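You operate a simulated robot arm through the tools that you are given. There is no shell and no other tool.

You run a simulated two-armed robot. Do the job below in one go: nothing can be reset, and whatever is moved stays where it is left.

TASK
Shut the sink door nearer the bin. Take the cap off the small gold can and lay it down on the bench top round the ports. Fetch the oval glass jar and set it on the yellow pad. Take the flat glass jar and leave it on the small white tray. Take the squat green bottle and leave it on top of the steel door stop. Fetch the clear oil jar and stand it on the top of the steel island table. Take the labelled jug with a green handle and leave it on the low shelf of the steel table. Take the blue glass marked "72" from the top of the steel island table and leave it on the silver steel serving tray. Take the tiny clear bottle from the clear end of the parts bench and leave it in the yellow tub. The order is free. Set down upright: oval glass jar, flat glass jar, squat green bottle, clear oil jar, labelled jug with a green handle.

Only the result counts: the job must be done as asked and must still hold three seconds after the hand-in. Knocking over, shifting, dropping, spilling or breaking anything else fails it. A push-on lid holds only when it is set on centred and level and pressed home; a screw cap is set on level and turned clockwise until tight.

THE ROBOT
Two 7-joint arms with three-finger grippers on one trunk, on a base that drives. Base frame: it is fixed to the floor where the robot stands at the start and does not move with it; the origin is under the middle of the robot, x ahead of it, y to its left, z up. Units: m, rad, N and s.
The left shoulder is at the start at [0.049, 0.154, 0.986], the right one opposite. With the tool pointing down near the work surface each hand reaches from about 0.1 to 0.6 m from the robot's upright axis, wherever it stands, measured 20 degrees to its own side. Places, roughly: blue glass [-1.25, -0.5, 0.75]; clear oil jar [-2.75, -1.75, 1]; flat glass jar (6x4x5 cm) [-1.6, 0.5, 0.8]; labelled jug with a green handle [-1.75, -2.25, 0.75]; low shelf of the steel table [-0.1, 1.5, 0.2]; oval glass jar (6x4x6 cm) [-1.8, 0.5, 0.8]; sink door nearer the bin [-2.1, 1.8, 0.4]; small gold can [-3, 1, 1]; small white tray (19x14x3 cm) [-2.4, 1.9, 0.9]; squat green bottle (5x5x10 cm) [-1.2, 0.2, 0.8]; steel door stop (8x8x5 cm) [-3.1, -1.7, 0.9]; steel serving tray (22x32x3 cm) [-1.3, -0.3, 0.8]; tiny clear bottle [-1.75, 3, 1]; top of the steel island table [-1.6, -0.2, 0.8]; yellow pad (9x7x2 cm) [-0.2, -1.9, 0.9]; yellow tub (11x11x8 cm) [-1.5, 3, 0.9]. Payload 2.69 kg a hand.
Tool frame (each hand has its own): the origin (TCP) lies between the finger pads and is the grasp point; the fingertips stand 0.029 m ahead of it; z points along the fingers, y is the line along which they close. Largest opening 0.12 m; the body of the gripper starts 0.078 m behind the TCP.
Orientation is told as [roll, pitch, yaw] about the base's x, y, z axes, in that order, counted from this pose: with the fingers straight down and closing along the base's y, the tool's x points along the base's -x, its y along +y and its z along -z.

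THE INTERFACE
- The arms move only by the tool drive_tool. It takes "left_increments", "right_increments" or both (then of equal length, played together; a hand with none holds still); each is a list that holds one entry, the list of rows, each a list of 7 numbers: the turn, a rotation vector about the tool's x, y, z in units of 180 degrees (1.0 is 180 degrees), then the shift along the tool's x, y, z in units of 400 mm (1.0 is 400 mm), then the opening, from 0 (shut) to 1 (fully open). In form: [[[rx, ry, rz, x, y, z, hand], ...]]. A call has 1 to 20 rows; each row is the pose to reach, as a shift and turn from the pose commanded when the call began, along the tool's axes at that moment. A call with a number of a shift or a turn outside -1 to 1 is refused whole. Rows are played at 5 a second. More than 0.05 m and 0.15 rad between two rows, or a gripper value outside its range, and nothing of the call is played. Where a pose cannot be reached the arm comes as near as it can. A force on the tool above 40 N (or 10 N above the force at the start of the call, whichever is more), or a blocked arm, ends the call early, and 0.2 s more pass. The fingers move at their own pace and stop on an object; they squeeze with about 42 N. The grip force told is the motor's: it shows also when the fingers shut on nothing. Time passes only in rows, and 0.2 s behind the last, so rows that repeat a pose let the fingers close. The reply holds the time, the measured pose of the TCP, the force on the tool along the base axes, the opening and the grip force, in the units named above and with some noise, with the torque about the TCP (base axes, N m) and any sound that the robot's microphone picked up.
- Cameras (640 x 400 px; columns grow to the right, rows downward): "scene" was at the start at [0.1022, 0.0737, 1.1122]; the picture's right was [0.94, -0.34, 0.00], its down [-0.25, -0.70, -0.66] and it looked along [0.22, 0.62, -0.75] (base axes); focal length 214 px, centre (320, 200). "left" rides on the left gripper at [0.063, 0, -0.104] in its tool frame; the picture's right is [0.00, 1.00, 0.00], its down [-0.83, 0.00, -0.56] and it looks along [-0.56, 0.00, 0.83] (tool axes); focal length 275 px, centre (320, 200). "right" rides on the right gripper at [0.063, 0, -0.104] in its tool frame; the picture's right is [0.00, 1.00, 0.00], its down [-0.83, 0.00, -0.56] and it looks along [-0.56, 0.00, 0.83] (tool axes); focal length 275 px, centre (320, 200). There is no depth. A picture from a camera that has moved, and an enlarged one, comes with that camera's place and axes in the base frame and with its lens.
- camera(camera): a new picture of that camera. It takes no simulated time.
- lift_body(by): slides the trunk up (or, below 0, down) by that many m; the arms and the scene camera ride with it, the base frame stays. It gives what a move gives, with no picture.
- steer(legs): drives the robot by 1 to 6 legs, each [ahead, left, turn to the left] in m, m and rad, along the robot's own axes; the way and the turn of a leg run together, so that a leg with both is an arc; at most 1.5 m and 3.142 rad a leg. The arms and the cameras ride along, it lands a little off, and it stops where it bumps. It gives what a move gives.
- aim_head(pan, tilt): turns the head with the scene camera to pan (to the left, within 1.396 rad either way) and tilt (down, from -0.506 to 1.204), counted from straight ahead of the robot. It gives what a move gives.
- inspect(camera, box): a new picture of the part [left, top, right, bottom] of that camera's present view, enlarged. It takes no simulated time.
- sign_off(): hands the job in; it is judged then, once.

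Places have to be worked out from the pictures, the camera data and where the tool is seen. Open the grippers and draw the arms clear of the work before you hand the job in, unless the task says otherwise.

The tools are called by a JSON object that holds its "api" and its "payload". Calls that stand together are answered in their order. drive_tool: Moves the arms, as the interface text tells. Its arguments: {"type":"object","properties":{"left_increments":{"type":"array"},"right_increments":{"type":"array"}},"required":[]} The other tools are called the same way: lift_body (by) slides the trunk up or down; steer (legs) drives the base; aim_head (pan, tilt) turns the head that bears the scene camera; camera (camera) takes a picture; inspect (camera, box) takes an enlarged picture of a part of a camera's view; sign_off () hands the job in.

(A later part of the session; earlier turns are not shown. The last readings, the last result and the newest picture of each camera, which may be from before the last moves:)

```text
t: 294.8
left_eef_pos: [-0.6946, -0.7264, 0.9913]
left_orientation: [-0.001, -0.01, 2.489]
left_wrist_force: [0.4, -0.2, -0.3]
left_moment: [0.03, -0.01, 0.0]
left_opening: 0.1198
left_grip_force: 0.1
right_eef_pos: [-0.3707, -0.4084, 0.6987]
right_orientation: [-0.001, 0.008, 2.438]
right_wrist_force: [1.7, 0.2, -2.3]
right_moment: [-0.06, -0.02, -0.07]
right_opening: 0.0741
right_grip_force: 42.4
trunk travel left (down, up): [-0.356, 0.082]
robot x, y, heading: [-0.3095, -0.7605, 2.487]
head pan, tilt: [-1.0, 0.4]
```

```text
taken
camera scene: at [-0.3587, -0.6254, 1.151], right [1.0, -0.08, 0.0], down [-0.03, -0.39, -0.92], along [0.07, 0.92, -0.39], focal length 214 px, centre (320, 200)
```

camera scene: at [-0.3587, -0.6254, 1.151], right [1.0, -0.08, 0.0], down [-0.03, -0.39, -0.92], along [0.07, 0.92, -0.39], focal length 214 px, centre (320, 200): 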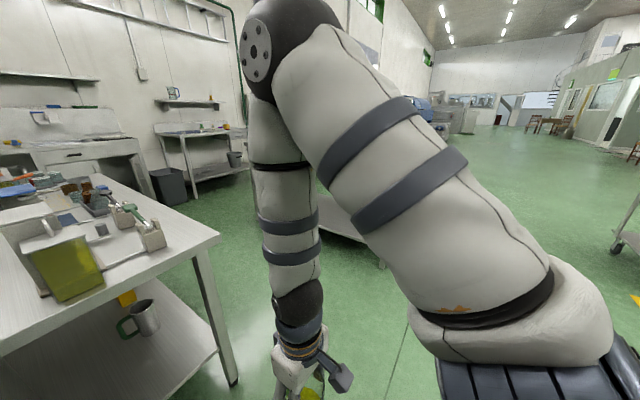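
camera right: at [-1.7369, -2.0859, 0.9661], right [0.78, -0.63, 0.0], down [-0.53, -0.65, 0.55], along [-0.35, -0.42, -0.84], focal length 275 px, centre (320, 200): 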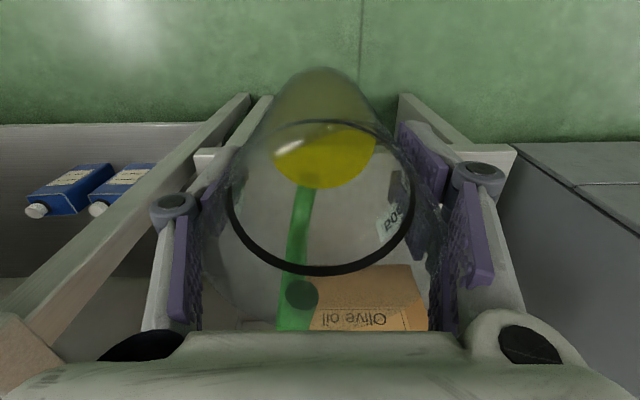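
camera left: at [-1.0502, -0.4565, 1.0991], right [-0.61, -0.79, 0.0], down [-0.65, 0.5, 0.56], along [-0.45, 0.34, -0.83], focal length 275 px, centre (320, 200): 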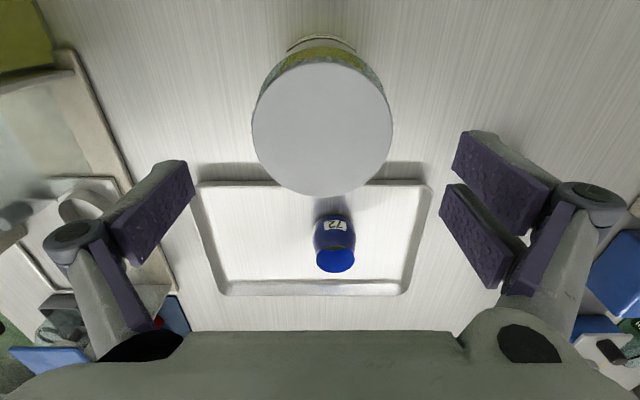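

Next the steel table's low shelf. I slide right into the open area by the end of the steel table and look.

{"api": "steer", "payload": {"legs": [[0, -1.3, 0]]}}

{"api": "aim_head", "payload": {"pan": -0.25, "tilt": 0.4}}

{"api": "camera", "payload": {"camera": "scene"}}

{"api": "aim_head", "payload": {"pan": -0.8, "tilt": 0.5}}

{"api": "camera", "payload": {"camera": "scene"}}

```text
t: 304.9
left_eef_pos: [0.0954, 0.3016, 0.9931]
left_orientation: [0.001, -0.013, 2.48]
left_wrist_force: [1.1, -0.2, -0.5]
left_moment: [-0.03, 0.02, -0.03]
left_opening: 0.12
left_grip_force: 0.0
right_eef_pos: [0.4226, 0.6157, 0.699]
right_orientation: [-0.003, 0.01, 2.432]
right_wrist_force: [0.3, 0.5, -2.2]
right_moment: [-0.01, 0.01, -0.02]
right_opening: 0.0739
right_grip_force: 42.6
trunk travel left (down, up): [-0.356, 0.082]
robot x, y, heading: [0.4824, 0.262, 2.477]
head pan, tilt: [-1.0, 0.4]
```

```text
t: 306.0
left_eef_pos: [0.0962, 0.3013, 0.992]
left_orientation: [0.001, -0.011, 2.479]
left_wrist_force: [0.3, 0.0, -0.1]
left_moment: [-0.02, 0.01, -0.01]
left_opening: 0.12
left_grip_force: 0.1
right_eef_pos: [0.4225, 0.6165, 0.6979]
right_orientation: [0.0, 0.012, 2.432]
right_wrist_force: [0.5, 0.2, -3.5]
right_moment: [0.0, -0.04, 0.01]
right_opening: 0.0739
right_grip_force: 42.2
trunk travel left (down, up): [-0.356, 0.082]
robot x, y, heading: [0.4802, 0.2613, 2.483]
head pan, tilt: [-0.25, 0.4]
```

```text
taken
camera scene: at [0.367, 0.3806, 1.151], right [0.79, 0.61, 0.0], down [0.24, -0.31, -0.92], along [-0.56, 0.73, -0.39], focal length 214 px, centre (320, 200)
```

scene: 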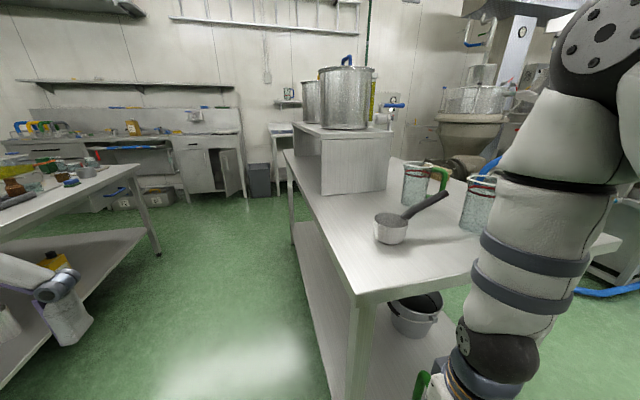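

```text
t: 307.0
left_eef_pos: [0.0963, 0.3016, 0.9912]
left_orientation: [-0.001, -0.012, 2.48]
left_wrist_force: [-1.1, 0.2, -0.5]
left_moment: [0.01, -0.03, -0.01]
left_opening: 0.1203
left_grip_force: 0.0
right_eef_pos: [0.4216, 0.6166, 0.699]
right_orientation: [-0.001, 0.01, 2.431]
right_wrist_force: [0.0, -0.9, -1.8]
right_moment: [-0.07, -0.02, 0.01]
right_opening: 0.0737
right_grip_force: 42.3
trunk travel left (down, up): [-0.356, 0.082]
robot x, y, heading: [0.4787, 0.266, 2.484]
head pan, tilt: [-0.799, 0.499]
```

```text
taken
camera scene: at [0.4136, 0.3978, 1.1418], right [0.99, 0.11, 0.0], down [0.05, -0.48, -0.88], along [-0.1, 0.87, -0.48], focal length 214 px, centre (320, 200)
```

scene: 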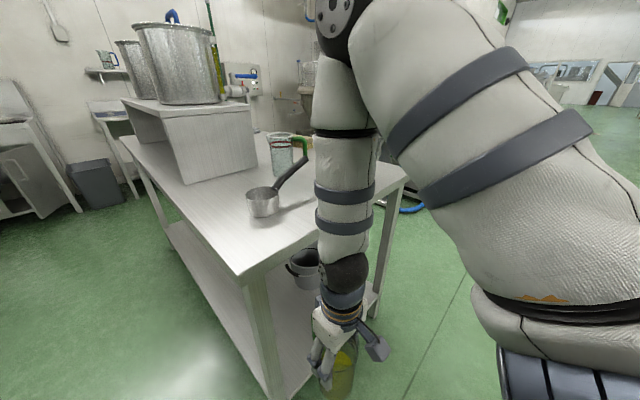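

The steel table top is at z≈0.745; its low shelf must be reached from the side, so I will set the jug on the table top briefly and regrip it with a tilted hand. I turn to face its long side and slide along.

{"api": "steer", "payload": {"legs": [[0, 0, -1.56], [-0.45, 0, 0], [0, 0.95, 0]]}}

{"api": "aim_head", "payload": {"pan": 0.0, "tilt": 0.5}}

{"api": "camera", "payload": {"camera": "scene"}}

```text
t: 321.0
left_eef_pos: [-0.5196, 0.9044, 0.9923]
left_orientation: [-0.002, -0.011, 0.901]
left_wrist_force: [1.1, 0.0, 0.8]
left_moment: [-0.01, 0.0, 0.03]
left_opening: 0.1197
left_grip_force: 0.1
right_eef_pos: [-0.2075, 0.5749, 0.6984]
right_orientation: [-0.001, 0.012, 0.853]
right_wrist_force: [-0.1, -0.1, -3.8]
right_moment: [-0.02, 0.02, 0.0]
right_opening: 0.0733
right_grip_force: 42.1
trunk travel left (down, up): [-0.356, 0.082]
robot x, y, heading: [-0.5607, 0.5202, 0.897]
head pan, tilt: [-0.799, 0.499]
```

```text
t: 322.1
left_eef_pos: [-0.5192, 0.9041, 0.9922]
left_orientation: [0.001, -0.011, 0.9]
left_wrist_force: [-0.2, -0.4, 0.1]
left_moment: [0.03, -0.02, -0.01]
left_opening: 0.1199
left_grip_force: 0.1
right_eef_pos: [-0.2073, 0.5738, 0.6992]
right_orientation: [-0.002, 0.011, 0.85]
right_wrist_force: [0.4, -0.6, -2.5]
right_moment: [-0.04, 0.06, 0.01]
right_opening: 0.0735
right_grip_force: 42.3
trunk travel left (down, up): [-0.356, 0.082]
robot x, y, heading: [-0.5596, 0.5165, 0.901]
head pan, tilt: [0.0, 0.499]
```

```text
taken
camera scene: at [-0.4579, 0.6484, 1.1418], right [0.78, -0.62, 0.0], down [-0.3, -0.38, -0.88], along [0.55, 0.69, -0.48], focal length 214 px, centre (320, 200)
```

scene: 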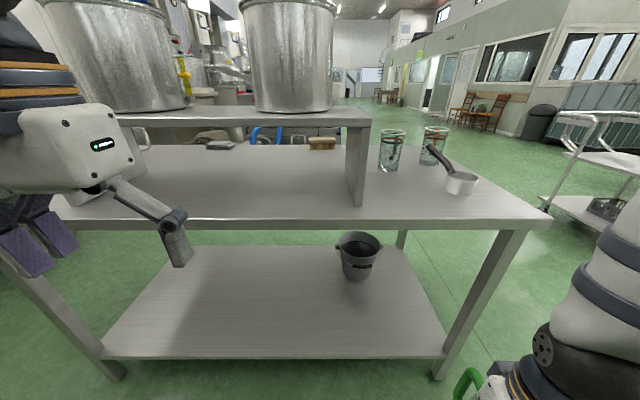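

The table top is actually about z≈0.815 and the shelf about 0.19. I back up a little and try to bring the right arm into its better configuration by moving forward, then up.

{"api": "steer", "payload": {"legs": [[-0.12, 0, 0.03]]}}

{"api": "drive_tool", "payload": {"right_increments": [[[0, 0, 0, -0.08, 0.04, 0, 0], [0, 0, 0, -0.16, 0.08, -0.02, 0], [0, 0, 0, -0.24, 0.12, -0.05, 0], [0, 0, 0, -0.32, 0.16, -0.1, 0], [0, 0, 0, -0.4, 0.2, -0.15, 0], [0, 0, 0, -0.44, 0.24, -0.22, 0], [0, 0, 0, -0.44, 0.24, -0.3, 0], [0, 0, 0, -0.44, 0.24, -0.3, 0]]]}}

{"api": "camera", "payload": {"camera": "scene"}}

```text
t: 323.3
left_eef_pos: [-0.6049, 0.8077, 0.9916]
left_orientation: [0.0, -0.011, 0.93]
left_wrist_force: [-0.4, 0.1, 0.0]
left_moment: [0.04, -0.03, -0.02]
left_opening: 0.1199
left_grip_force: 0.1
right_eef_pos: [-0.2838, 0.4892, 0.6989]
right_orientation: [0.0, 0.012, 0.882]
right_wrist_force: [-1.3, -0.9, -3.0]
right_moment: [0.0, 0.02, 0.01]
right_opening: 0.0733
right_grip_force: 42.0
trunk travel left (down, up): [-0.356, 0.082]
robot x, y, heading: [-0.6342, 0.424, 0.928]
head pan, tilt: [0.0, 0.499]
```

```text
t: 325.1
left_eef_pos: [-0.6058, 0.8079, 0.9906]
left_orientation: [0.0, -0.01, 0.93]
left_wrist_force: [0.4, -0.3, -0.7]
left_moment: [-0.03, 0.01, 0.0]
left_opening: 0.1201
left_grip_force: 0.1
right_eef_pos: [-0.2445, 0.6866, 0.8155]
right_orientation: [-0.002, 0.01, 0.882]
right_wrist_force: [0.4, 0.2, -2.3]
right_moment: [-0.05, 0.01, 0.0]
right_opening: 0.0735
right_grip_force: 42.1
trunk travel left (down, up): [-0.356, 0.082]
robot x, y, heading: [-0.6343, 0.42, 0.931]
head pan, tilt: [0.0, 0.499]
```

```text
taken
camera scene: at [-0.536, 0.5555, 1.1418], right [0.8, -0.6, 0.0], down [-0.29, -0.38, -0.88], along [0.52, 0.7, -0.48], focal length 214 px, centre (320, 200)
```

scene: 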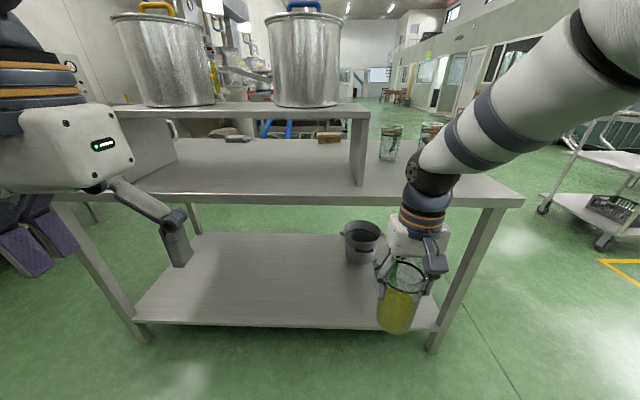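

The right arm is now in the good configuration. I continue upward.

{"api": "drive_tool", "payload": {"right_increments": [[[0, 0, 0, 0.03, 0, -0.08, 0], [0, 0, 0, 0.06, 0, -0.16, 0], [0, 0, 0, 0.1, 0, -0.24, 0], [0, 0, 0, 0.12, 0, -0.32, 0], [0, 0, 0, 0.12, 0, -0.38, 0], [0, 0, 0, 0.12, 0, -0.38, 0]]]}}

{"api": "camera", "payload": {"camera": "scene"}}

```text
t: 326.5
left_eef_pos: [-0.604, 0.8096, 0.9925]
left_orientation: [0.0, -0.01, 0.93]
left_wrist_force: [0.6, 0.1, 0.1]
left_moment: [-0.01, -0.01, 0.03]
left_opening: 0.1199
left_grip_force: 0.2
right_eef_pos: [-0.2735, 0.6525, 0.9703]
right_orientation: [-0.001, 0.009, 0.882]
right_wrist_force: [0.4, 0.0, -2.8]
right_moment: [-0.02, 0.06, 0.01]
right_opening: 0.0737
right_grip_force: 42.2
trunk travel left (down, up): [-0.356, 0.082]
robot x, y, heading: [-0.6356, 0.4228, 0.933]
head pan, tilt: [0.0, 0.499]
```

```text
taken
camera scene: at [-0.5358, 0.5552, 1.1418], right [0.8, -0.6, 0.0], down [-0.29, -0.38, -0.88], along [0.52, 0.7, -0.48], focal length 214 px, centre (320, 200)
```

scene: 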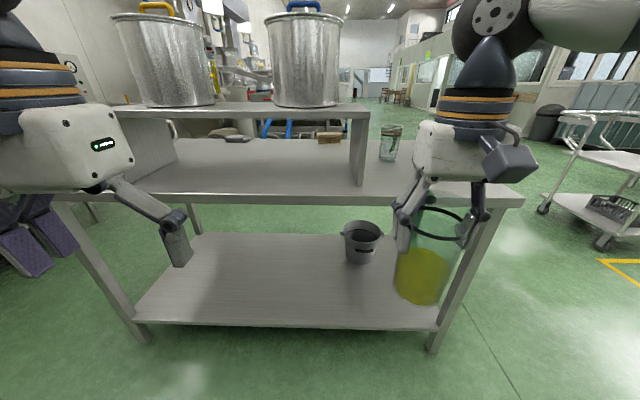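

Now the hand is at z 0.97 (jug bottom about 0.85). I drive 0.38 m ahead so the jug comes over the front strip of the table top.

{"api": "steer", "payload": {"legs": [[0.38, 0, 0]]}}

{"api": "camera", "payload": {"camera": "scene"}}

{"api": "camera", "payload": {"camera": "right"}}

```text
t: 328.6
left_eef_pos: [-0.4177, 1.0656, 0.9921]
left_orientation: [0.0, -0.011, 0.936]
left_wrist_force: [-0.1, -0.4, -0.1]
left_moment: [-0.02, 0.0, -0.02]
left_opening: 0.1201
left_grip_force: 0.1
right_eef_pos: [-0.0857, 0.9045, 0.9711]
right_orientation: [-0.01, 0.024, 0.888]
right_wrist_force: [-1.7, -1.2, 1.9]
right_moment: [0.27, 0.03, -0.01]
right_opening: 0.0732
right_grip_force: 41.8
trunk travel left (down, up): [-0.356, 0.082]
robot x, y, heading: [-0.445, 0.6778, 0.933]
head pan, tilt: [0.0, 0.499]
stopped in leg 1: the force on the tool passed its limit at 58 N (the readings are from after the stop); the commanded pose is now the measured one
```

```text
taken
camera scene: at [-0.3472, 0.8113, 1.1418], right [0.8, -0.59, 0.0], down [-0.28, -0.38, -0.88], along [0.52, 0.71, -0.48], focal length 214 px, centre (320, 200)
```

scene: 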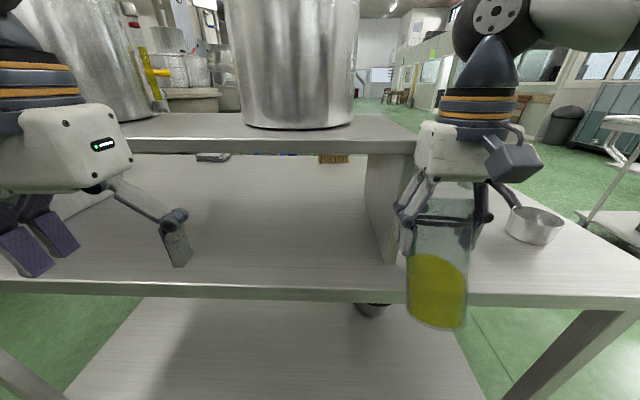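

```text
taken
camera right: at [-0.1257, 0.857, 1.0753], right [-0.78, 0.63, -0.01], down [0.53, 0.66, 0.54], along [0.34, 0.41, -0.84], focal length 275 px, centre (320, 200)
```

right: 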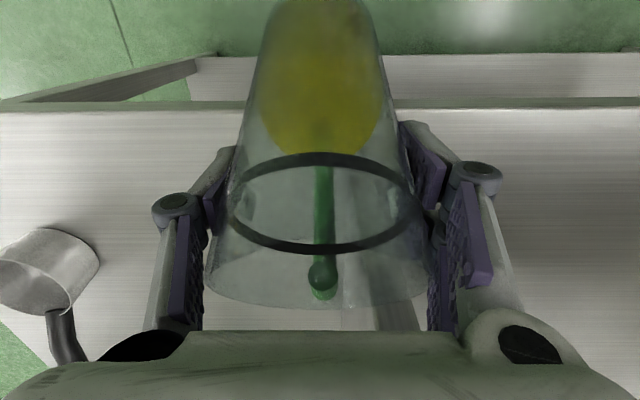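

The jug touched the table edge and tilted in the grip. I back off at once and inspect.

{"api": "steer", "payload": {"legs": [[-0.15, 0, 0]]}}

{"api": "camera", "payload": {"camera": "right"}}

{"api": "inspect", "payload": {"camera": "scene", "box": [340, 100, 640, 340]}}

```text
t: 330.0
left_eef_pos: [-0.5062, 0.9436, 0.9911]
left_orientation: [-0.001, -0.01, 0.935]
left_wrist_force: [0.1, 1.3, 0.5]
left_moment: [0.03, 0.0, -0.03]
left_opening: 0.1202
left_grip_force: 0.0
right_eef_pos: [-0.1754, 0.7819, 0.9711]
right_orientation: [-0.013, 0.022, 0.887]
right_wrist_force: [-0.2, 0.3, -2.4]
right_moment: [0.03, -0.01, 0.0]
right_opening: 0.073
right_grip_force: 41.4
trunk travel left (down, up): [-0.356, 0.082]
robot x, y, heading: [-0.5382, 0.5559, 0.934]
head pan, tilt: [0.0, 0.499]
```

```text
taken
camera right: at [-0.2149, 0.7359, 1.0753], right [-0.78, 0.63, -0.01], down [0.53, 0.66, 0.54], along [0.35, 0.41, -0.84], focal length 275 px, centre (320, 200)
```

right: 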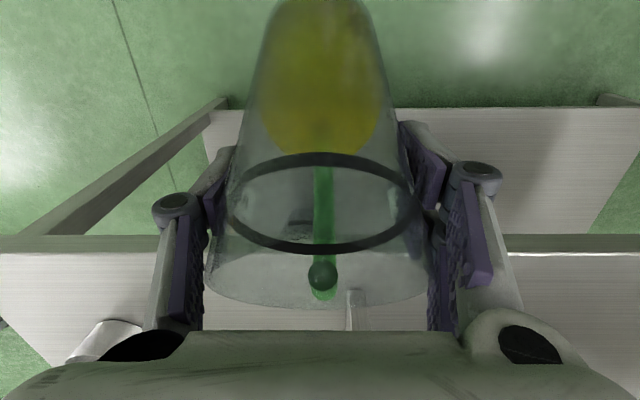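

```text
1.67 times, centred on (490, 220) of scene
camera zoom: at [-0.4364, 0.6904, 1.142], right [0.8, -0.59, 0.0], down [-0.28, -0.38, -0.88], along [0.52, 0.71, -0.48], focal length 358 px, centre (37, 167)
```

zoom: 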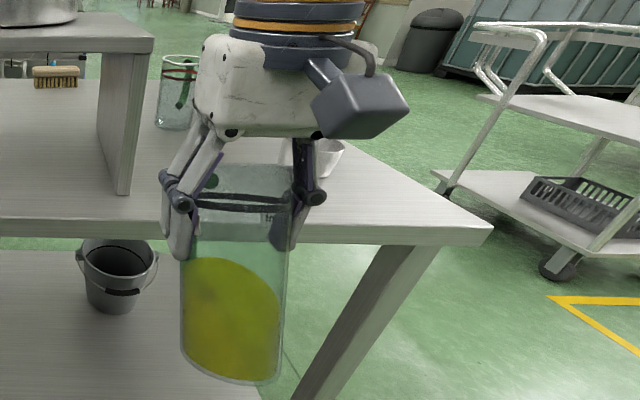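

The jug leans about 24° in the grip, bottom toward me. That suits inserting under the table: tilting the hand 24° makes it upright. I back off further, then tilt the hand (fingers pointing forward-down).

{"api": "steer", "payload": {"legs": [[-0.15, 0, 0]]}}

{"api": "drive_tool", "payload": {"right_increments": [[[0, -0.04, 0, 0, 0, 0, 0], [0, -0.08, 0, 0, 0, 0.05, 0], [0, -0.12, 0, 0, 0, 0.1, 0], [0, -0.133, 0, 0, 0, 0.15, 0], [0, -0.133, 0, 0, 0, 0.15, 0]]]}}

{"api": "camera", "payload": {"camera": "scene"}}

{"api": "camera", "payload": {"camera": "right"}}

```text
t: 331.4
left_eef_pos: [-0.5951, 0.8238, 0.9925]
left_orientation: [0.001, -0.011, 0.939]
left_wrist_force: [-0.6, 0.5, -0.7]
left_moment: [0.02, -0.05, 0.0]
left_opening: 0.1201
left_grip_force: 0.0
right_eef_pos: [-0.2644, 0.6642, 0.9702]
right_orientation: [-0.011, 0.022, 0.889]
right_wrist_force: [-0.2, -0.9, -2.2]
right_moment: [0.02, -0.03, 0.01]
right_opening: 0.0726
right_grip_force: 42.0
trunk travel left (down, up): [-0.356, 0.082]
robot x, y, heading: [-0.6242, 0.4418, 0.938]
head pan, tilt: [0.0, 0.499]
```

```text
t: 332.6
left_eef_pos: [-0.5949, 0.8245, 0.9917]
left_orientation: [-0.001, -0.011, 0.938]
left_wrist_force: [0.2, -0.1, -0.6]
left_moment: [0.0, -0.01, 0.02]
left_opening: 0.1197
left_grip_force: 0.0
right_eef_pos: [-0.2643, 0.6627, 0.9096]
right_orientation: [-0.014, -0.395, 0.891]
right_wrist_force: [-0.2, 0.5, -2.9]
right_moment: [-0.05, 0.07, 0.01]
right_opening: 0.0729
right_grip_force: 42.4
trunk travel left (down, up): [-0.356, 0.082]
robot x, y, heading: [-0.6242, 0.4393, 0.942]
head pan, tilt: [0.0, 0.499]
```

```text
taken
camera scene: at [-0.5244, 0.5715, 1.1419], right [0.81, -0.59, 0.0], down [-0.28, -0.39, -0.88], along [0.52, 0.71, -0.48], focal length 214 px, centre (320, 200)
```

scene: 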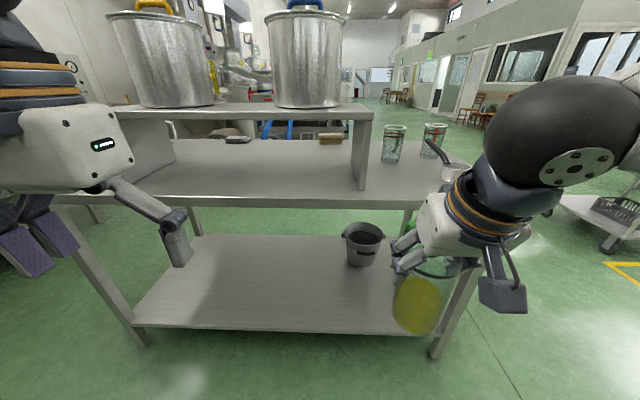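

```text
taken
camera right: at [-0.327, 0.5861, 0.9809], right [-0.78, 0.63, -0.01], down [0.34, 0.44, 0.83], along [0.53, 0.64, -0.55], focal length 275 px, centre (320, 200)
```

right: 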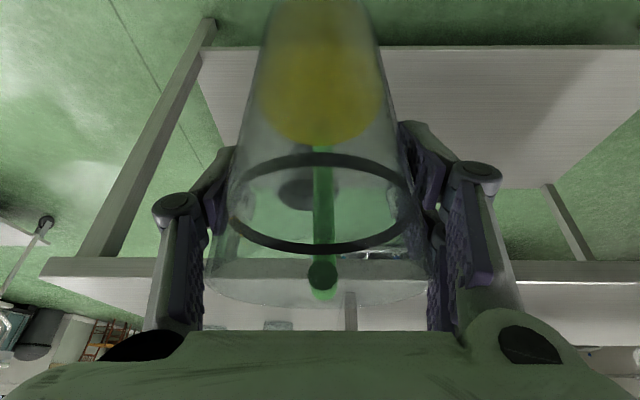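

{"api": "inspect", "payload": {"camera": "scene", "box": [360, 200, 500, 350]}}

```text
2.67 times, centred on (430, 275) of scene
camera zoom: at [-0.5244, 0.5715, 1.1419], right [0.81, -0.59, 0.0], down [-0.28, -0.39, -0.88], along [0.52, 0.71, -0.48], focal length 572 px, centre (27, 0)
```

zoom: 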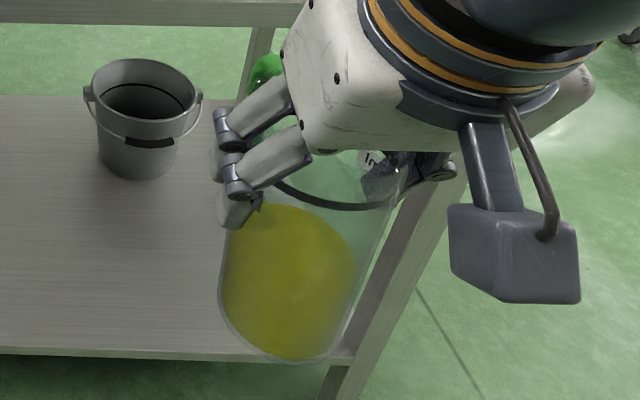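

The jug is upright again within about 2°. I tuck the left hand close, then lower the trunk fully and take a look.

{"api": "drive_tool", "payload": {"left_increments": [[[0, 0, 0, 0.08, 0, 0.04, 1], [0, 0, 0, 0.16, 0, 0.08, 1], [0, 0, 0, 0.24, 0, 0.1, 1], [0, 0, 0, 0.3, 0, 0.1, 1], [0, 0, 0, 0.3, 0, 0.1, 1]]]}}

{"api": "lift_body", "payload": {"by": -0.35}}

{"api": "camera", "payload": {"camera": "scene"}}

```text
t: 333.8
left_eef_pos: [-0.6669, 0.7279, 0.9511]
left_orientation: [0.001, -0.011, 0.937]
left_wrist_force: [0.6, 0.0, 0.1]
left_moment: [0.01, 0.0, -0.01]
left_opening: 0.1198
left_grip_force: 0.2
right_eef_pos: [-0.2635, 0.6629, 0.9088]
right_orientation: [-0.012, -0.392, 0.892]
right_wrist_force: [0.8, 1.0, -3.0]
right_moment: [-0.02, 0.02, -0.02]
right_opening: 0.0728
right_grip_force: 42.2
trunk travel left (down, up): [-0.356, 0.082]
robot x, y, heading: [-0.6233, 0.437, 0.935]
head pan, tilt: [0.0, 0.499]
```

```text
t: 337.2
left_eef_pos: [-0.6369, 0.7663, 0.57]
left_orientation: [0.0, 0.214, 0.938]
left_wrist_force: [0.2, -0.1, 0.1]
left_moment: [0.02, -0.02, -0.01]
left_opening: 0.12
left_grip_force: 0.1
right_eef_pos: [-0.2633, 0.6631, 0.5593]
right_orientation: [-0.012, -0.395, 0.891]
right_wrist_force: [-0.2, -0.3, -2.9]
right_moment: [0.0, 0.06, 0.02]
right_opening: 0.0733
right_grip_force: 41.7
trunk travel left (down, up): [-0.006, 0.432]
robot x, y, heading: [-0.6253, 0.4404, 0.937]
head pan, tilt: [0.0, 0.499]
```

```text
taken
camera scene: at [-0.4598, 0.6594, 0.7756], right [0.81, -0.59, 0.0], down [-0.28, -0.39, -0.88], along [0.52, 0.71, -0.48], focal length 214 px, centre (320, 200)
```

scene: 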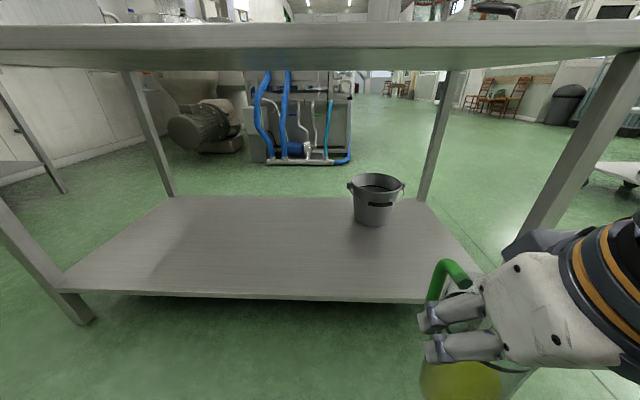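

I now see under the table top: the shelf is free except for the bucket at the back. I lower and extend the jug slightly, then drive in step by step.

{"api": "drive_tool", "payload": {"right_increments": [[[0, 0, 0, -0.005, 0, 0.09, 0], [0, 0, 0, -0.01, 0, 0.18, 0], [0, 0, 0, -0.02, 0, 0.2775, 0], [0, 0, 0, -0.02, 0, 0.2775, 0]]]}}

{"api": "steer", "payload": {"legs": [[0.15, 0, 0]]}}

{"api": "camera", "payload": {"camera": "scene"}}

{"api": "camera", "payload": {"camera": "right"}}

```text
t: 338.2
left_eef_pos: [-0.6377, 0.7663, 0.5694]
left_orientation: [0.0, 0.213, 0.936]
left_wrist_force: [-0.4, -0.8, -0.4]
left_moment: [0.02, 0.0, 0.0]
left_opening: 0.1199
left_grip_force: 0.0
right_eef_pos: [-0.2315, 0.703, 0.4618]
right_orientation: [-0.011, -0.394, 0.891]
right_wrist_force: [-0.2, 0.1, -2.8]
right_moment: [-0.08, 0.04, 0.03]
right_opening: 0.0729
right_grip_force: 42.1
trunk travel left (down, up): [-0.006, 0.432]
robot x, y, heading: [-0.6249, 0.4403, 0.936]
head pan, tilt: [0.0, 0.499]
```

```text
t: 339.5
left_eef_pos: [-0.5488, 0.8858, 0.5697]
left_orientation: [0.0, 0.213, 0.932]
left_wrist_force: [-0.3, -0.7, 0.1]
left_moment: [0.05, 0.03, 0.01]
left_opening: 0.1201
left_grip_force: 0.0
right_eef_pos: [-0.1432, 0.8184, 0.4616]
right_orientation: [-0.011, -0.395, 0.888]
right_wrist_force: [0.1, 0.1, -2.4]
right_moment: [-0.04, 0.03, 0.0]
right_opening: 0.073
right_grip_force: 42.1
trunk travel left (down, up): [-0.006, 0.432]
robot x, y, heading: [-0.5348, 0.557, 0.93]
head pan, tilt: [0.0, 0.499]
```

```text
taken
camera scene: at [-0.3718, 0.7773, 0.7757], right [0.8, -0.59, 0.0], down [-0.28, -0.38, -0.88], along [0.52, 0.71, -0.48], focal length 214 px, centre (320, 200)
```

scene: 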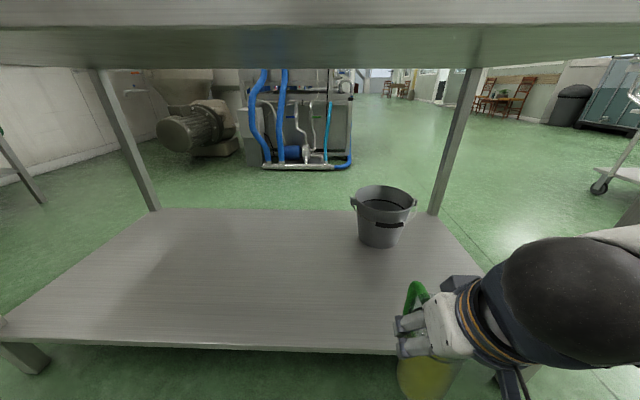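

```text
taken
camera right: at [-0.2068, 0.7423, 0.5333], right [-0.78, 0.63, -0.01], down [0.34, 0.44, 0.83], along [0.53, 0.64, -0.55], focal length 275 px, centre (320, 200)
```

right: 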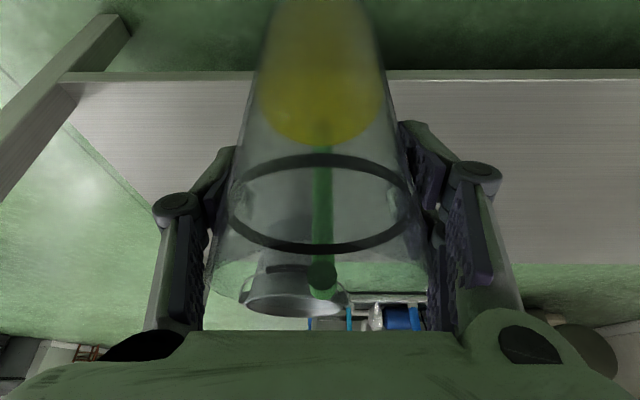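

The shelf edge is at n≈1.08 (z≈0.2). Before driving in, I move the left hand further out and back so it stays clear of the table edge.

{"api": "drive_tool", "payload": {"left_increments": [[[0, 0, 0, 0.04, 0.08, 0, 1], [0, 0, 0, 0.08, 0.16, 0, 1], [0, 0, 0, 0.12, 0.24, 0, 1], [0, 0, 0, 0.16, 0.32, 0, 1], [0, 0, 0, 0.2, 0.38, 0, 1], [0, 0, 0, 0.2, 0.38, 0, 1]]]}}

{"api": "aim_head", "payload": {"pan": 0.7, "tilt": 0.2}}

{"api": "camera", "payload": {"camera": "scene"}}

```text
t: 340.9
left_eef_pos: [-0.6239, 0.9085, 0.5847]
left_orientation: [0.002, 0.214, 0.934]
left_wrist_force: [0.2, 0.3, 0.1]
left_moment: [-0.02, 0.02, 0.0]
left_opening: 0.12
left_grip_force: 0.0
left hand out of reach, approached as far as the arm can: row 1, 2, 3, 4, 5, 6
right_eef_pos: [-0.1438, 0.8194, 0.4614]
right_orientation: [-0.013, -0.391, 0.89]
right_wrist_force: [-0.9, -0.4, -3.3]
right_moment: [-0.03, 0.01, 0.02]
right_opening: 0.0728
right_grip_force: 42.4
trunk travel left (down, up): [-0.006, 0.432]
robot x, y, heading: [-0.531, 0.558, 0.931]
head pan, tilt: [0.0, 0.499]
```

```text
t: 342.0
left_eef_pos: [-0.6246, 0.9083, 0.5851]
left_orientation: [0.0, 0.214, 0.934]
left_wrist_force: [0.9, 0.6, -0.1]
left_moment: [0.01, -0.01, 0.01]
left_opening: 0.12
left_grip_force: 0.1
right_eef_pos: [-0.1434, 0.8186, 0.4606]
right_orientation: [-0.014, -0.394, 0.889]
right_wrist_force: [-0.4, -0.3, -1.9]
right_moment: [-0.05, 0.06, 0.0]
right_opening: 0.073
right_grip_force: 41.7
trunk travel left (down, up): [-0.006, 0.432]
robot x, y, heading: [-0.5363, 0.557, 0.937]
head pan, tilt: [0.7, 0.201]
```

```text
taken
camera scene: at [-0.4316, 0.7972, 0.8033], right [1.0, 0.06, 0.0], down [0.01, -0.2, -0.98], along [-0.06, 0.98, -0.2], focal length 214 px, centre (320, 200)
```

scene: 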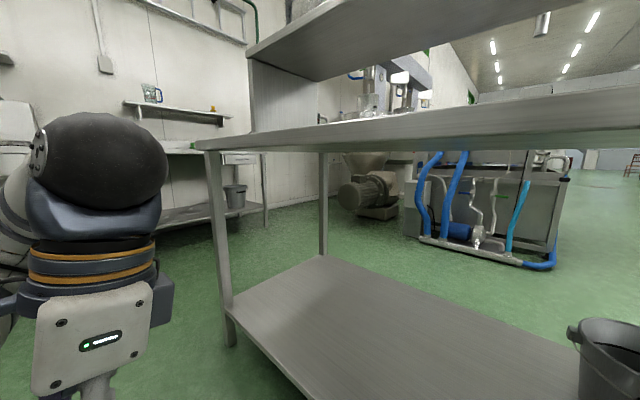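

I drive only 0.08 m further and extend the right arm instead, then check.

{"api": "steer", "payload": {"legs": [[0.08, 0, 0]]}}

{"api": "drive_tool", "payload": {"right_increments": [[[0, 0, 0, -0.09, 0, 0.037, 0], [0, 0, 0, -0.18, 0, 0.074, 0], [0, 0, 0, -0.27, 0, 0.11, 0], [0, 0, 0, -0.3, 0, 0.123, 0], [0, 0, 0, -0.3, 0, 0.123, 0]]]}}

{"api": "aim_head", "payload": {"pan": -0.2, "tilt": 0.55}}

{"api": "camera", "payload": {"camera": "scene"}}

{"api": "camera", "payload": {"camera": "right"}}

```text
t: 343.1
left_eef_pos: [-0.5759, 0.9715, 0.5845]
left_orientation: [0.0, 0.215, 0.935]
left_wrist_force: [-0.5, 0.2, -0.1]
left_moment: [0.01, 0.02, 0.0]
left_opening: 0.12
left_grip_force: 0.1
right_eef_pos: [-0.0969, 0.8818, 0.4626]
right_orientation: [-0.013, -0.396, 0.888]
right_wrist_force: [0.3, 0.5, -2.1]
right_moment: [-0.01, 0.01, 0.0]
right_opening: 0.0726
right_grip_force: 42.0
trunk travel left (down, up): [-0.006, 0.432]
robot x, y, heading: [-0.4921, 0.6164, 0.929]
head pan, tilt: [0.7, 0.201]
```

```text
t: 344.3
left_eef_pos: [-0.5763, 0.9708, 0.585]
left_orientation: [0.0, 0.215, 0.934]
left_wrist_force: [-0.1, -0.6, 0.3]
left_moment: [-0.01, 0.01, 0.01]
left_opening: 0.1201
left_grip_force: 0.1
right_eef_pos: [-0.0154, 0.9814, 0.4632]
right_orientation: [-0.012, -0.395, 0.891]
right_wrist_force: [0.2, 0.1, -1.9]
right_moment: [-0.01, 0.02, -0.02]
right_opening: 0.073
right_grip_force: 41.8
trunk travel left (down, up): [-0.006, 0.432]
robot x, y, heading: [-0.4904, 0.6196, 0.937]
head pan, tilt: [0.7, 0.201]
```

```text
t: 345.5
left_eef_pos: [-0.5772, 0.9714, 0.5846]
left_orientation: [-0.001, 0.216, 0.932]
left_wrist_force: [-0.9, -0.2, -0.3]
left_moment: [0.03, -0.04, -0.01]
left_opening: 0.1199
left_grip_force: 0.0
right_eef_pos: [-0.0155, 0.9821, 0.463]
right_orientation: [-0.011, -0.394, 0.888]
right_wrist_force: [0.2, 0.2, -2.4]
right_moment: [-0.02, -0.01, 0.0]
right_opening: 0.0728
right_grip_force: 41.8
trunk travel left (down, up): [-0.006, 0.432]
robot x, y, heading: [-0.4903, 0.6221, 0.933]
head pan, tilt: [-0.201, 0.55]
```

```text
taken
camera scene: at [-0.3122, 0.8276, 0.7711], right [0.67, -0.74, 0.0], down [-0.39, -0.35, -0.85], along [0.63, 0.57, -0.52], focal length 214 px, centre (320, 200)
```

scene: 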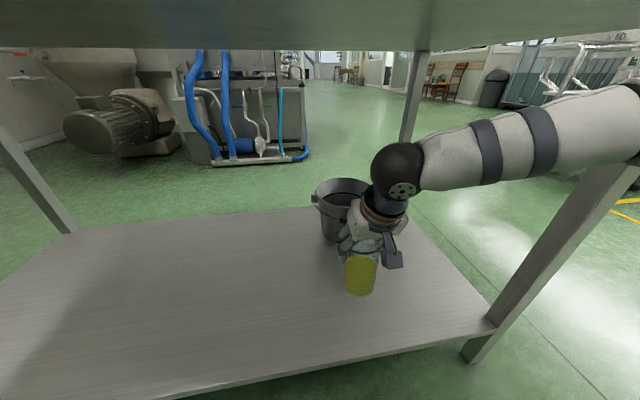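

```text
taken
camera right: at [-0.0785, 0.9045, 0.5344], right [-0.78, 0.63, -0.01], down [0.34, 0.44, 0.83], along [0.53, 0.64, -0.55], focal length 275 px, centre (320, 200)
```

right: 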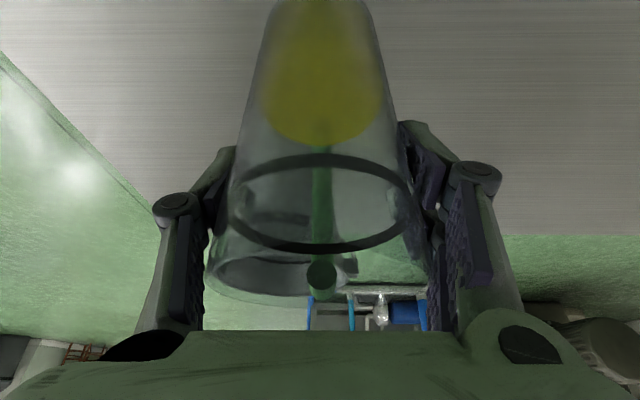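

The jug is well over the shelf. I lower it 12 cm, then continue in small steps until contact.

{"api": "drive_tool", "payload": {"right_increments": [[[0, 0, 0, 0.035, 0, 0.085, 0], [0, 0, 0, 0.07, 0, 0.17, 0], [0, 0, 0, 0.105, 0, 0.255, 0], [0, 0, 0, 0.105, 0, 0.255, 0]]]}}

{"api": "inspect", "payload": {"camera": "scene", "box": [290, 160, 450, 340]}}

```text
t: 346.5
left_eef_pos: [-0.5753, 0.9715, 0.5846]
left_orientation: [0.0, 0.215, 0.934]
left_wrist_force: [0.3, 0.9, -0.2]
left_moment: [0.01, 0.04, -0.02]
left_opening: 0.1199
left_grip_force: 0.0
right_eef_pos: [-0.0133, 0.9816, 0.3527]
right_orientation: [-0.013, -0.395, 0.888]
right_wrist_force: [-1.1, -0.3, -2.8]
right_moment: [-0.04, 0.04, -0.01]
right_opening: 0.0727
right_grip_force: 41.8
trunk travel left (down, up): [-0.006, 0.432]
robot x, y, heading: [-0.4866, 0.6184, 0.936]
head pan, tilt: [-0.201, 0.55]
```

```text
2.22 times, centred on (370, 250) of scene
camera zoom: at [-0.3122, 0.8275, 0.771], right [0.67, -0.74, 0.0], down [-0.39, -0.35, -0.85], along [0.63, 0.57, -0.52], focal length 477 px, centre (209, 89)
```

zoom: 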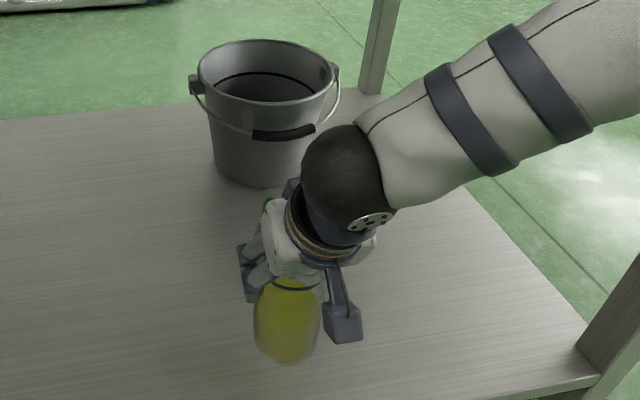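

{"api": "drive_tool", "payload": {"right_increments": [[[0, 0, 0, 0.0048, 0, 0.0115, 0], [0, 0, 0, 0.0096, 0, 0.023, 0], [0, 0, 0, 0.0096, 0, 0.023, 0]]]}}

{"api": "drive_tool", "payload": {"right_increments": [[[0, 0, 0, 0.0048, 0, 0.0115, 0], [0, 0, 0, 0.0048, 0, 0.0115, 0]]]}}

```text
t: 347.3
left_eef_pos: [-0.5756, 0.9713, 0.584]
left_orientation: [-0.001, 0.215, 0.934]
left_wrist_force: [0.1, 0.2, 0.4]
left_moment: [0.0, 0.01, -0.01]
left_opening: 0.12
left_grip_force: 0.0
right_eef_pos: [-0.0131, 0.9813, 0.3429]
right_orientation: [-0.012, -0.391, 0.888]
right_wrist_force: [-0.1, -0.2, -3.0]
right_moment: [-0.04, -0.01, 0.01]
right_opening: 0.0726
right_grip_force: 41.8
trunk travel left (down, up): [-0.006, 0.432]
robot x, y, heading: [-0.4888, 0.6205, 0.931]
head pan, tilt: [-0.201, 0.55]
```

```text
t: 347.9
left_eef_pos: [-0.576, 0.9722, 0.5847]
left_orientation: [0.001, 0.214, 0.933]
left_wrist_force: [0.6, 0.2, 0.5]
left_moment: [0.01, 0.0, 0.02]
left_opening: 0.1199
left_grip_force: 0.0
right_eef_pos: [-0.0132, 0.9803, 0.3376]
right_orientation: [-0.014, -0.395, 0.89]
right_wrist_force: [-0.5, 0.0, -2.8]
right_moment: [-0.02, 0.01, 0.02]
right_opening: 0.0725
right_grip_force: 42.1
trunk travel left (down, up): [-0.006, 0.432]
robot x, y, heading: [-0.4877, 0.6204, 0.935]
head pan, tilt: [-0.201, 0.55]
```

No contact yet; I keep lowering in small steps.

{"api": "drive_tool", "payload": {"right_increments": [[[0, 0, 0, 0.0048, 0, 0.0115, 0], [0, 0, 0, 0.0048, 0, 0.0115, 0]]]}}

{"api": "drive_tool", "payload": {"right_increments": [[[0, 0, 0, 0.0048, 0, 0.0115, 0], [0, 0, 0, 0.0048, 0, 0.0115, 0]]]}}

{"api": "drive_tool", "payload": {"right_increments": [[[0, 0, 0, 0.0038, 0, 0.0092, 0], [0, 0, 0, 0.0038, 0, 0.0092, 0]]]}}

```text
t: 348.5
left_eef_pos: [-0.5762, 0.9714, 0.5845]
left_orientation: [0.0, 0.216, 0.935]
left_wrist_force: [-0.8, 0.3, -0.3]
left_moment: [0.02, 0.01, 0.0]
left_opening: 0.1201
left_grip_force: 0.0
right_eef_pos: [-0.0141, 0.9811, 0.3326]
right_orientation: [-0.012, -0.393, 0.888]
right_wrist_force: [0.0, -0.7, -2.8]
right_moment: [-0.01, 0.02, 0.0]
right_opening: 0.0726
right_grip_force: 41.4
trunk travel left (down, up): [-0.006, 0.432]
robot x, y, heading: [-0.4847, 0.6182, 0.931]
head pan, tilt: [-0.201, 0.55]
```

```text
t: 349.1
left_eef_pos: [-0.5769, 0.9716, 0.5848]
left_orientation: [0.0, 0.216, 0.933]
left_wrist_force: [0.7, -0.7, -0.6]
left_moment: [-0.01, -0.01, 0.0]
left_opening: 0.1199
left_grip_force: 0.1
right_eef_pos: [-0.0128, 0.9806, 0.3277]
right_orientation: [-0.016, -0.393, 0.887]
right_wrist_force: [0.4, 0.1, -3.2]
right_moment: [-0.04, 0.02, -0.05]
right_opening: 0.0728
right_grip_force: 42.1
trunk travel left (down, up): [-0.006, 0.432]
robot x, y, heading: [-0.4893, 0.6202, 0.933]
head pan, tilt: [-0.201, 0.55]
```

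```text
t: 349.7
left_eef_pos: [-0.5761, 0.9718, 0.5852]
left_orientation: [-0.002, 0.215, 0.933]
left_wrist_force: [-0.1, 0.4, -0.6]
left_moment: [0.02, -0.06, -0.04]
left_opening: 0.1201
left_grip_force: 0.0
right_eef_pos: [-0.012, 0.9809, 0.3242]
right_orientation: [-0.011, -0.394, 0.888]
right_wrist_force: [1.0, -0.1, -2.1]
right_moment: [-0.05, 0.03, 0.0]
right_opening: 0.0724
right_grip_force: 41.9
trunk travel left (down, up): [-0.006, 0.432]
robot x, y, heading: [-0.4894, 0.62, 0.934]
head pan, tilt: [-0.201, 0.55]
```

{"api": "drive_tool", "payload": {"right_increments": [[[0, 0, 0, 0.0038, 0, 0.0092, 0], [0, 0, 0, 0.0038, 0, 0.0092, 0]]]}}

{"api": "drive_tool", "payload": {"right_increments": [[[0, 0, 0, 0.0038, 0, 0.0092, 0], [0, 0, 0, 0.0038, 0, 0.0092, 0]]]}}

{"api": "inspect", "payload": {"camera": "scene", "box": [290, 200, 450, 340]}}

```text
t: 350.3
left_eef_pos: [-0.5759, 0.9715, 0.5856]
left_orientation: [0.0, 0.215, 0.935]
left_wrist_force: [0.0, -0.5, 0.3]
left_moment: [0.02, -0.01, 0.01]
left_opening: 0.1201
left_grip_force: 0.1
right_eef_pos: [-0.0115, 0.9815, 0.3188]
right_orientation: [-0.012, -0.395, 0.888]
right_wrist_force: [0.1, 0.2, -2.5]
right_moment: [-0.02, 0.04, -0.03]
right_opening: 0.0725
right_grip_force: 42.3
trunk travel left (down, up): [-0.006, 0.432]
robot x, y, heading: [-0.4922, 0.6181, 0.93]
head pan, tilt: [-0.201, 0.55]
```

```text
t: 350.9
left_eef_pos: [-0.5766, 0.9701, 0.5848]
left_orientation: [0.0, 0.212, 0.932]
left_wrist_force: [0.8, 0.2, 0.7]
left_moment: [0.01, 0.02, 0.01]
left_opening: 0.1197
left_grip_force: 0.1
right_eef_pos: [-0.012, 0.9812, 0.3176]
right_orientation: [-0.012, -0.399, 0.888]
right_wrist_force: [-1.3, -4.0, 19.1]
right_moment: [0.08, -0.16, 0.0]
right_opening: 0.0726
right_grip_force: 42.5
trunk travel left (down, up): [-0.006, 0.432]
robot x, y, heading: [-0.4893, 0.6196, 0.932]
head pan, tilt: [-0.201, 0.55]
```

```text
2.86 times, centred on (370, 270) of scene
camera zoom: at [-0.313, 0.8267, 0.7715], right [0.67, -0.74, 0.0], down [-0.39, -0.35, -0.85], along [0.63, 0.57, -0.52], focal length 613 px, centre (177, 0)
```

zoom: 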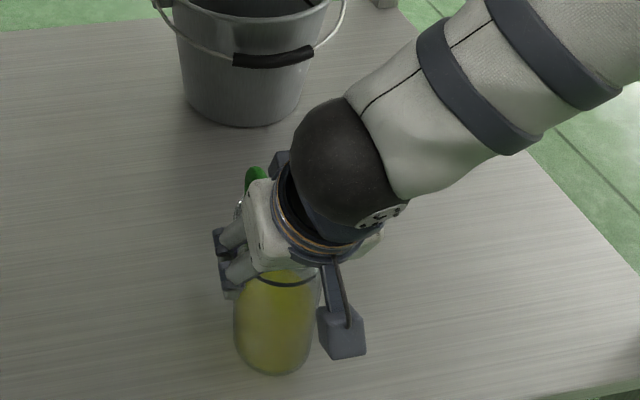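

Contact with the shelf (19 N), with the pressure centred, so the jug stands flat. I relax slightly, open, and withdraw along the finger axis.

{"api": "drive_tool", "payload": {"right_increments": [[[0, 0, 0, 0, 0, -0.004, 0], [0, 0, 0, 0, 0, -0.004, 0.7], [0, 0, 0, 0, 0, -0.004, 0.85], [0, 0, 0, 0, 0, -0.004, 1], [0, 0, 0, 0, 0, -0.004, 1]]]}}

{"api": "camera", "payload": {"camera": "right"}}

{"api": "inspect", "payload": {"camera": "scene", "box": [290, 200, 450, 340]}}

```text
t: 352.1
left_eef_pos: [-0.5764, 0.9708, 0.5843]
left_orientation: [0.002, 0.213, 0.932]
left_wrist_force: [-0.5, 0.1, 0.1]
left_moment: [-0.01, 0.01, 0.0]
left_opening: 0.1199
left_grip_force: 0.0
right_eef_pos: [-0.0137, 0.9803, 0.3151]
right_orientation: [-0.013, -0.393, 0.889]
right_wrist_force: [0.3, -1.6, 0.2]
right_moment: [0.04, 0.03, 0.02]
right_opening: 0.1199
right_grip_force: 0.0
trunk travel left (down, up): [-0.006, 0.432]
robot x, y, heading: [-0.4902, 0.6231, 0.928]
head pan, tilt: [-0.201, 0.55]
```

```text
taken
camera right: at [-0.0764, 0.9046, 0.3878], right [-0.78, 0.63, -0.01], down [0.34, 0.44, 0.83], along [0.53, 0.64, -0.55], focal length 275 px, centre (320, 200)
```

right: 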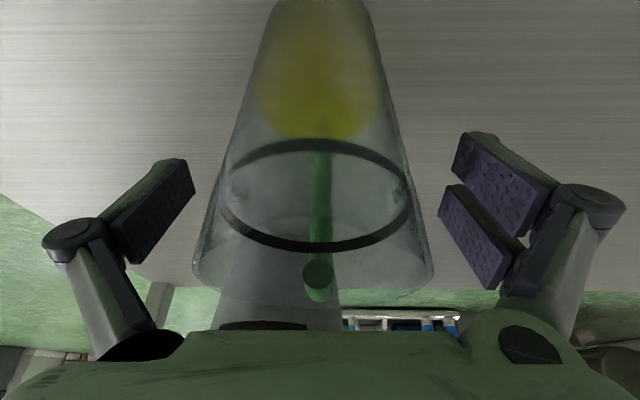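

```text
2.86 times, centred on (370, 270) of scene
camera zoom: at [-0.3123, 0.8274, 0.7711], right [0.67, -0.74, 0.0], down [-0.39, -0.35, -0.85], along [0.63, 0.57, -0.52], focal length 613 px, centre (177, 0)
```

zoom: 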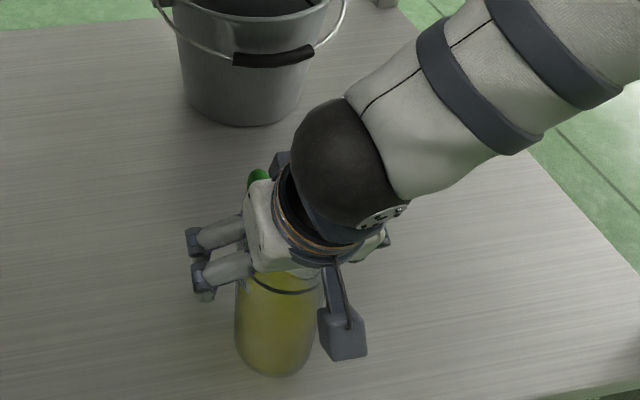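

The jug stands free. I withdraw along the tool axis up and back.

{"api": "drive_tool", "payload": {"right_increments": [[[0, 0, 0, 0, 0, -0.06, 1], [0, 0, 0, 0, 0, -0.14, 1], [0, 0, 0, 0, 0, -0.22, 1], [0, 0, 0, 0, 0, -0.3, 1], [0, 0, 0, 0, 0, -0.34, 1], [0, 0, 0, 0, 0, -0.34, 1]]]}}

{"api": "camera", "payload": {"camera": "right"}}

{"api": "camera", "payload": {"camera": "scene"}}

```text
t: 353.5
left_eef_pos: [-0.5766, 0.9719, 0.5857]
left_orientation: [0.001, 0.217, 0.934]
left_wrist_force: [0.4, 0.8, -0.1]
left_moment: [-0.01, 0.0, -0.01]
left_opening: 0.1198
left_grip_force: 0.1
right_eef_pos: [-0.0492, 0.9414, 0.4438]
right_orientation: [-0.011, -0.395, 0.888]
right_wrist_force: [0.6, -0.3, 0.2]
right_moment: [-0.01, 0.04, 0.0]
right_opening: 0.1199
right_grip_force: 0.1
trunk travel left (down, up): [-0.006, 0.432]
robot x, y, heading: [-0.4876, 0.6217, 0.933]
head pan, tilt: [-0.201, 0.55]
```

```text
taken
camera right: at [-0.1128, 0.8653, 0.5154], right [-0.78, 0.63, -0.01], down [0.34, 0.44, 0.83], along [0.53, 0.64, -0.55], focal length 275 px, centre (320, 200)
```

right: 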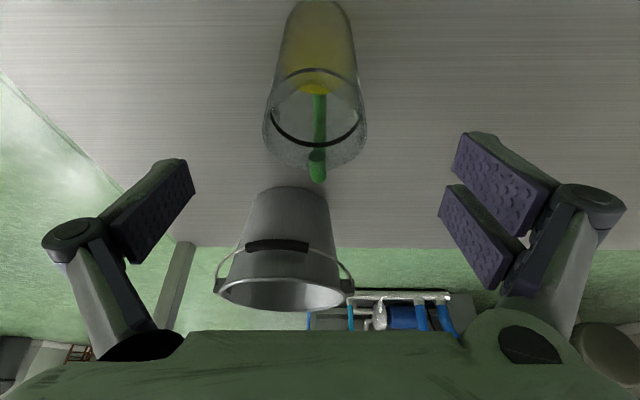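

```text
taken
camera scene: at [-0.3123, 0.8274, 0.7711], right [0.67, -0.74, 0.0], down [-0.39, -0.35, -0.85], along [0.63, 0.57, -0.52], focal length 214 px, centre (320, 200)
```

scene: 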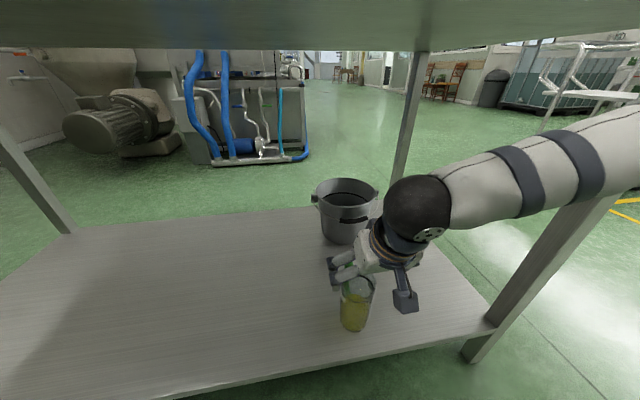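

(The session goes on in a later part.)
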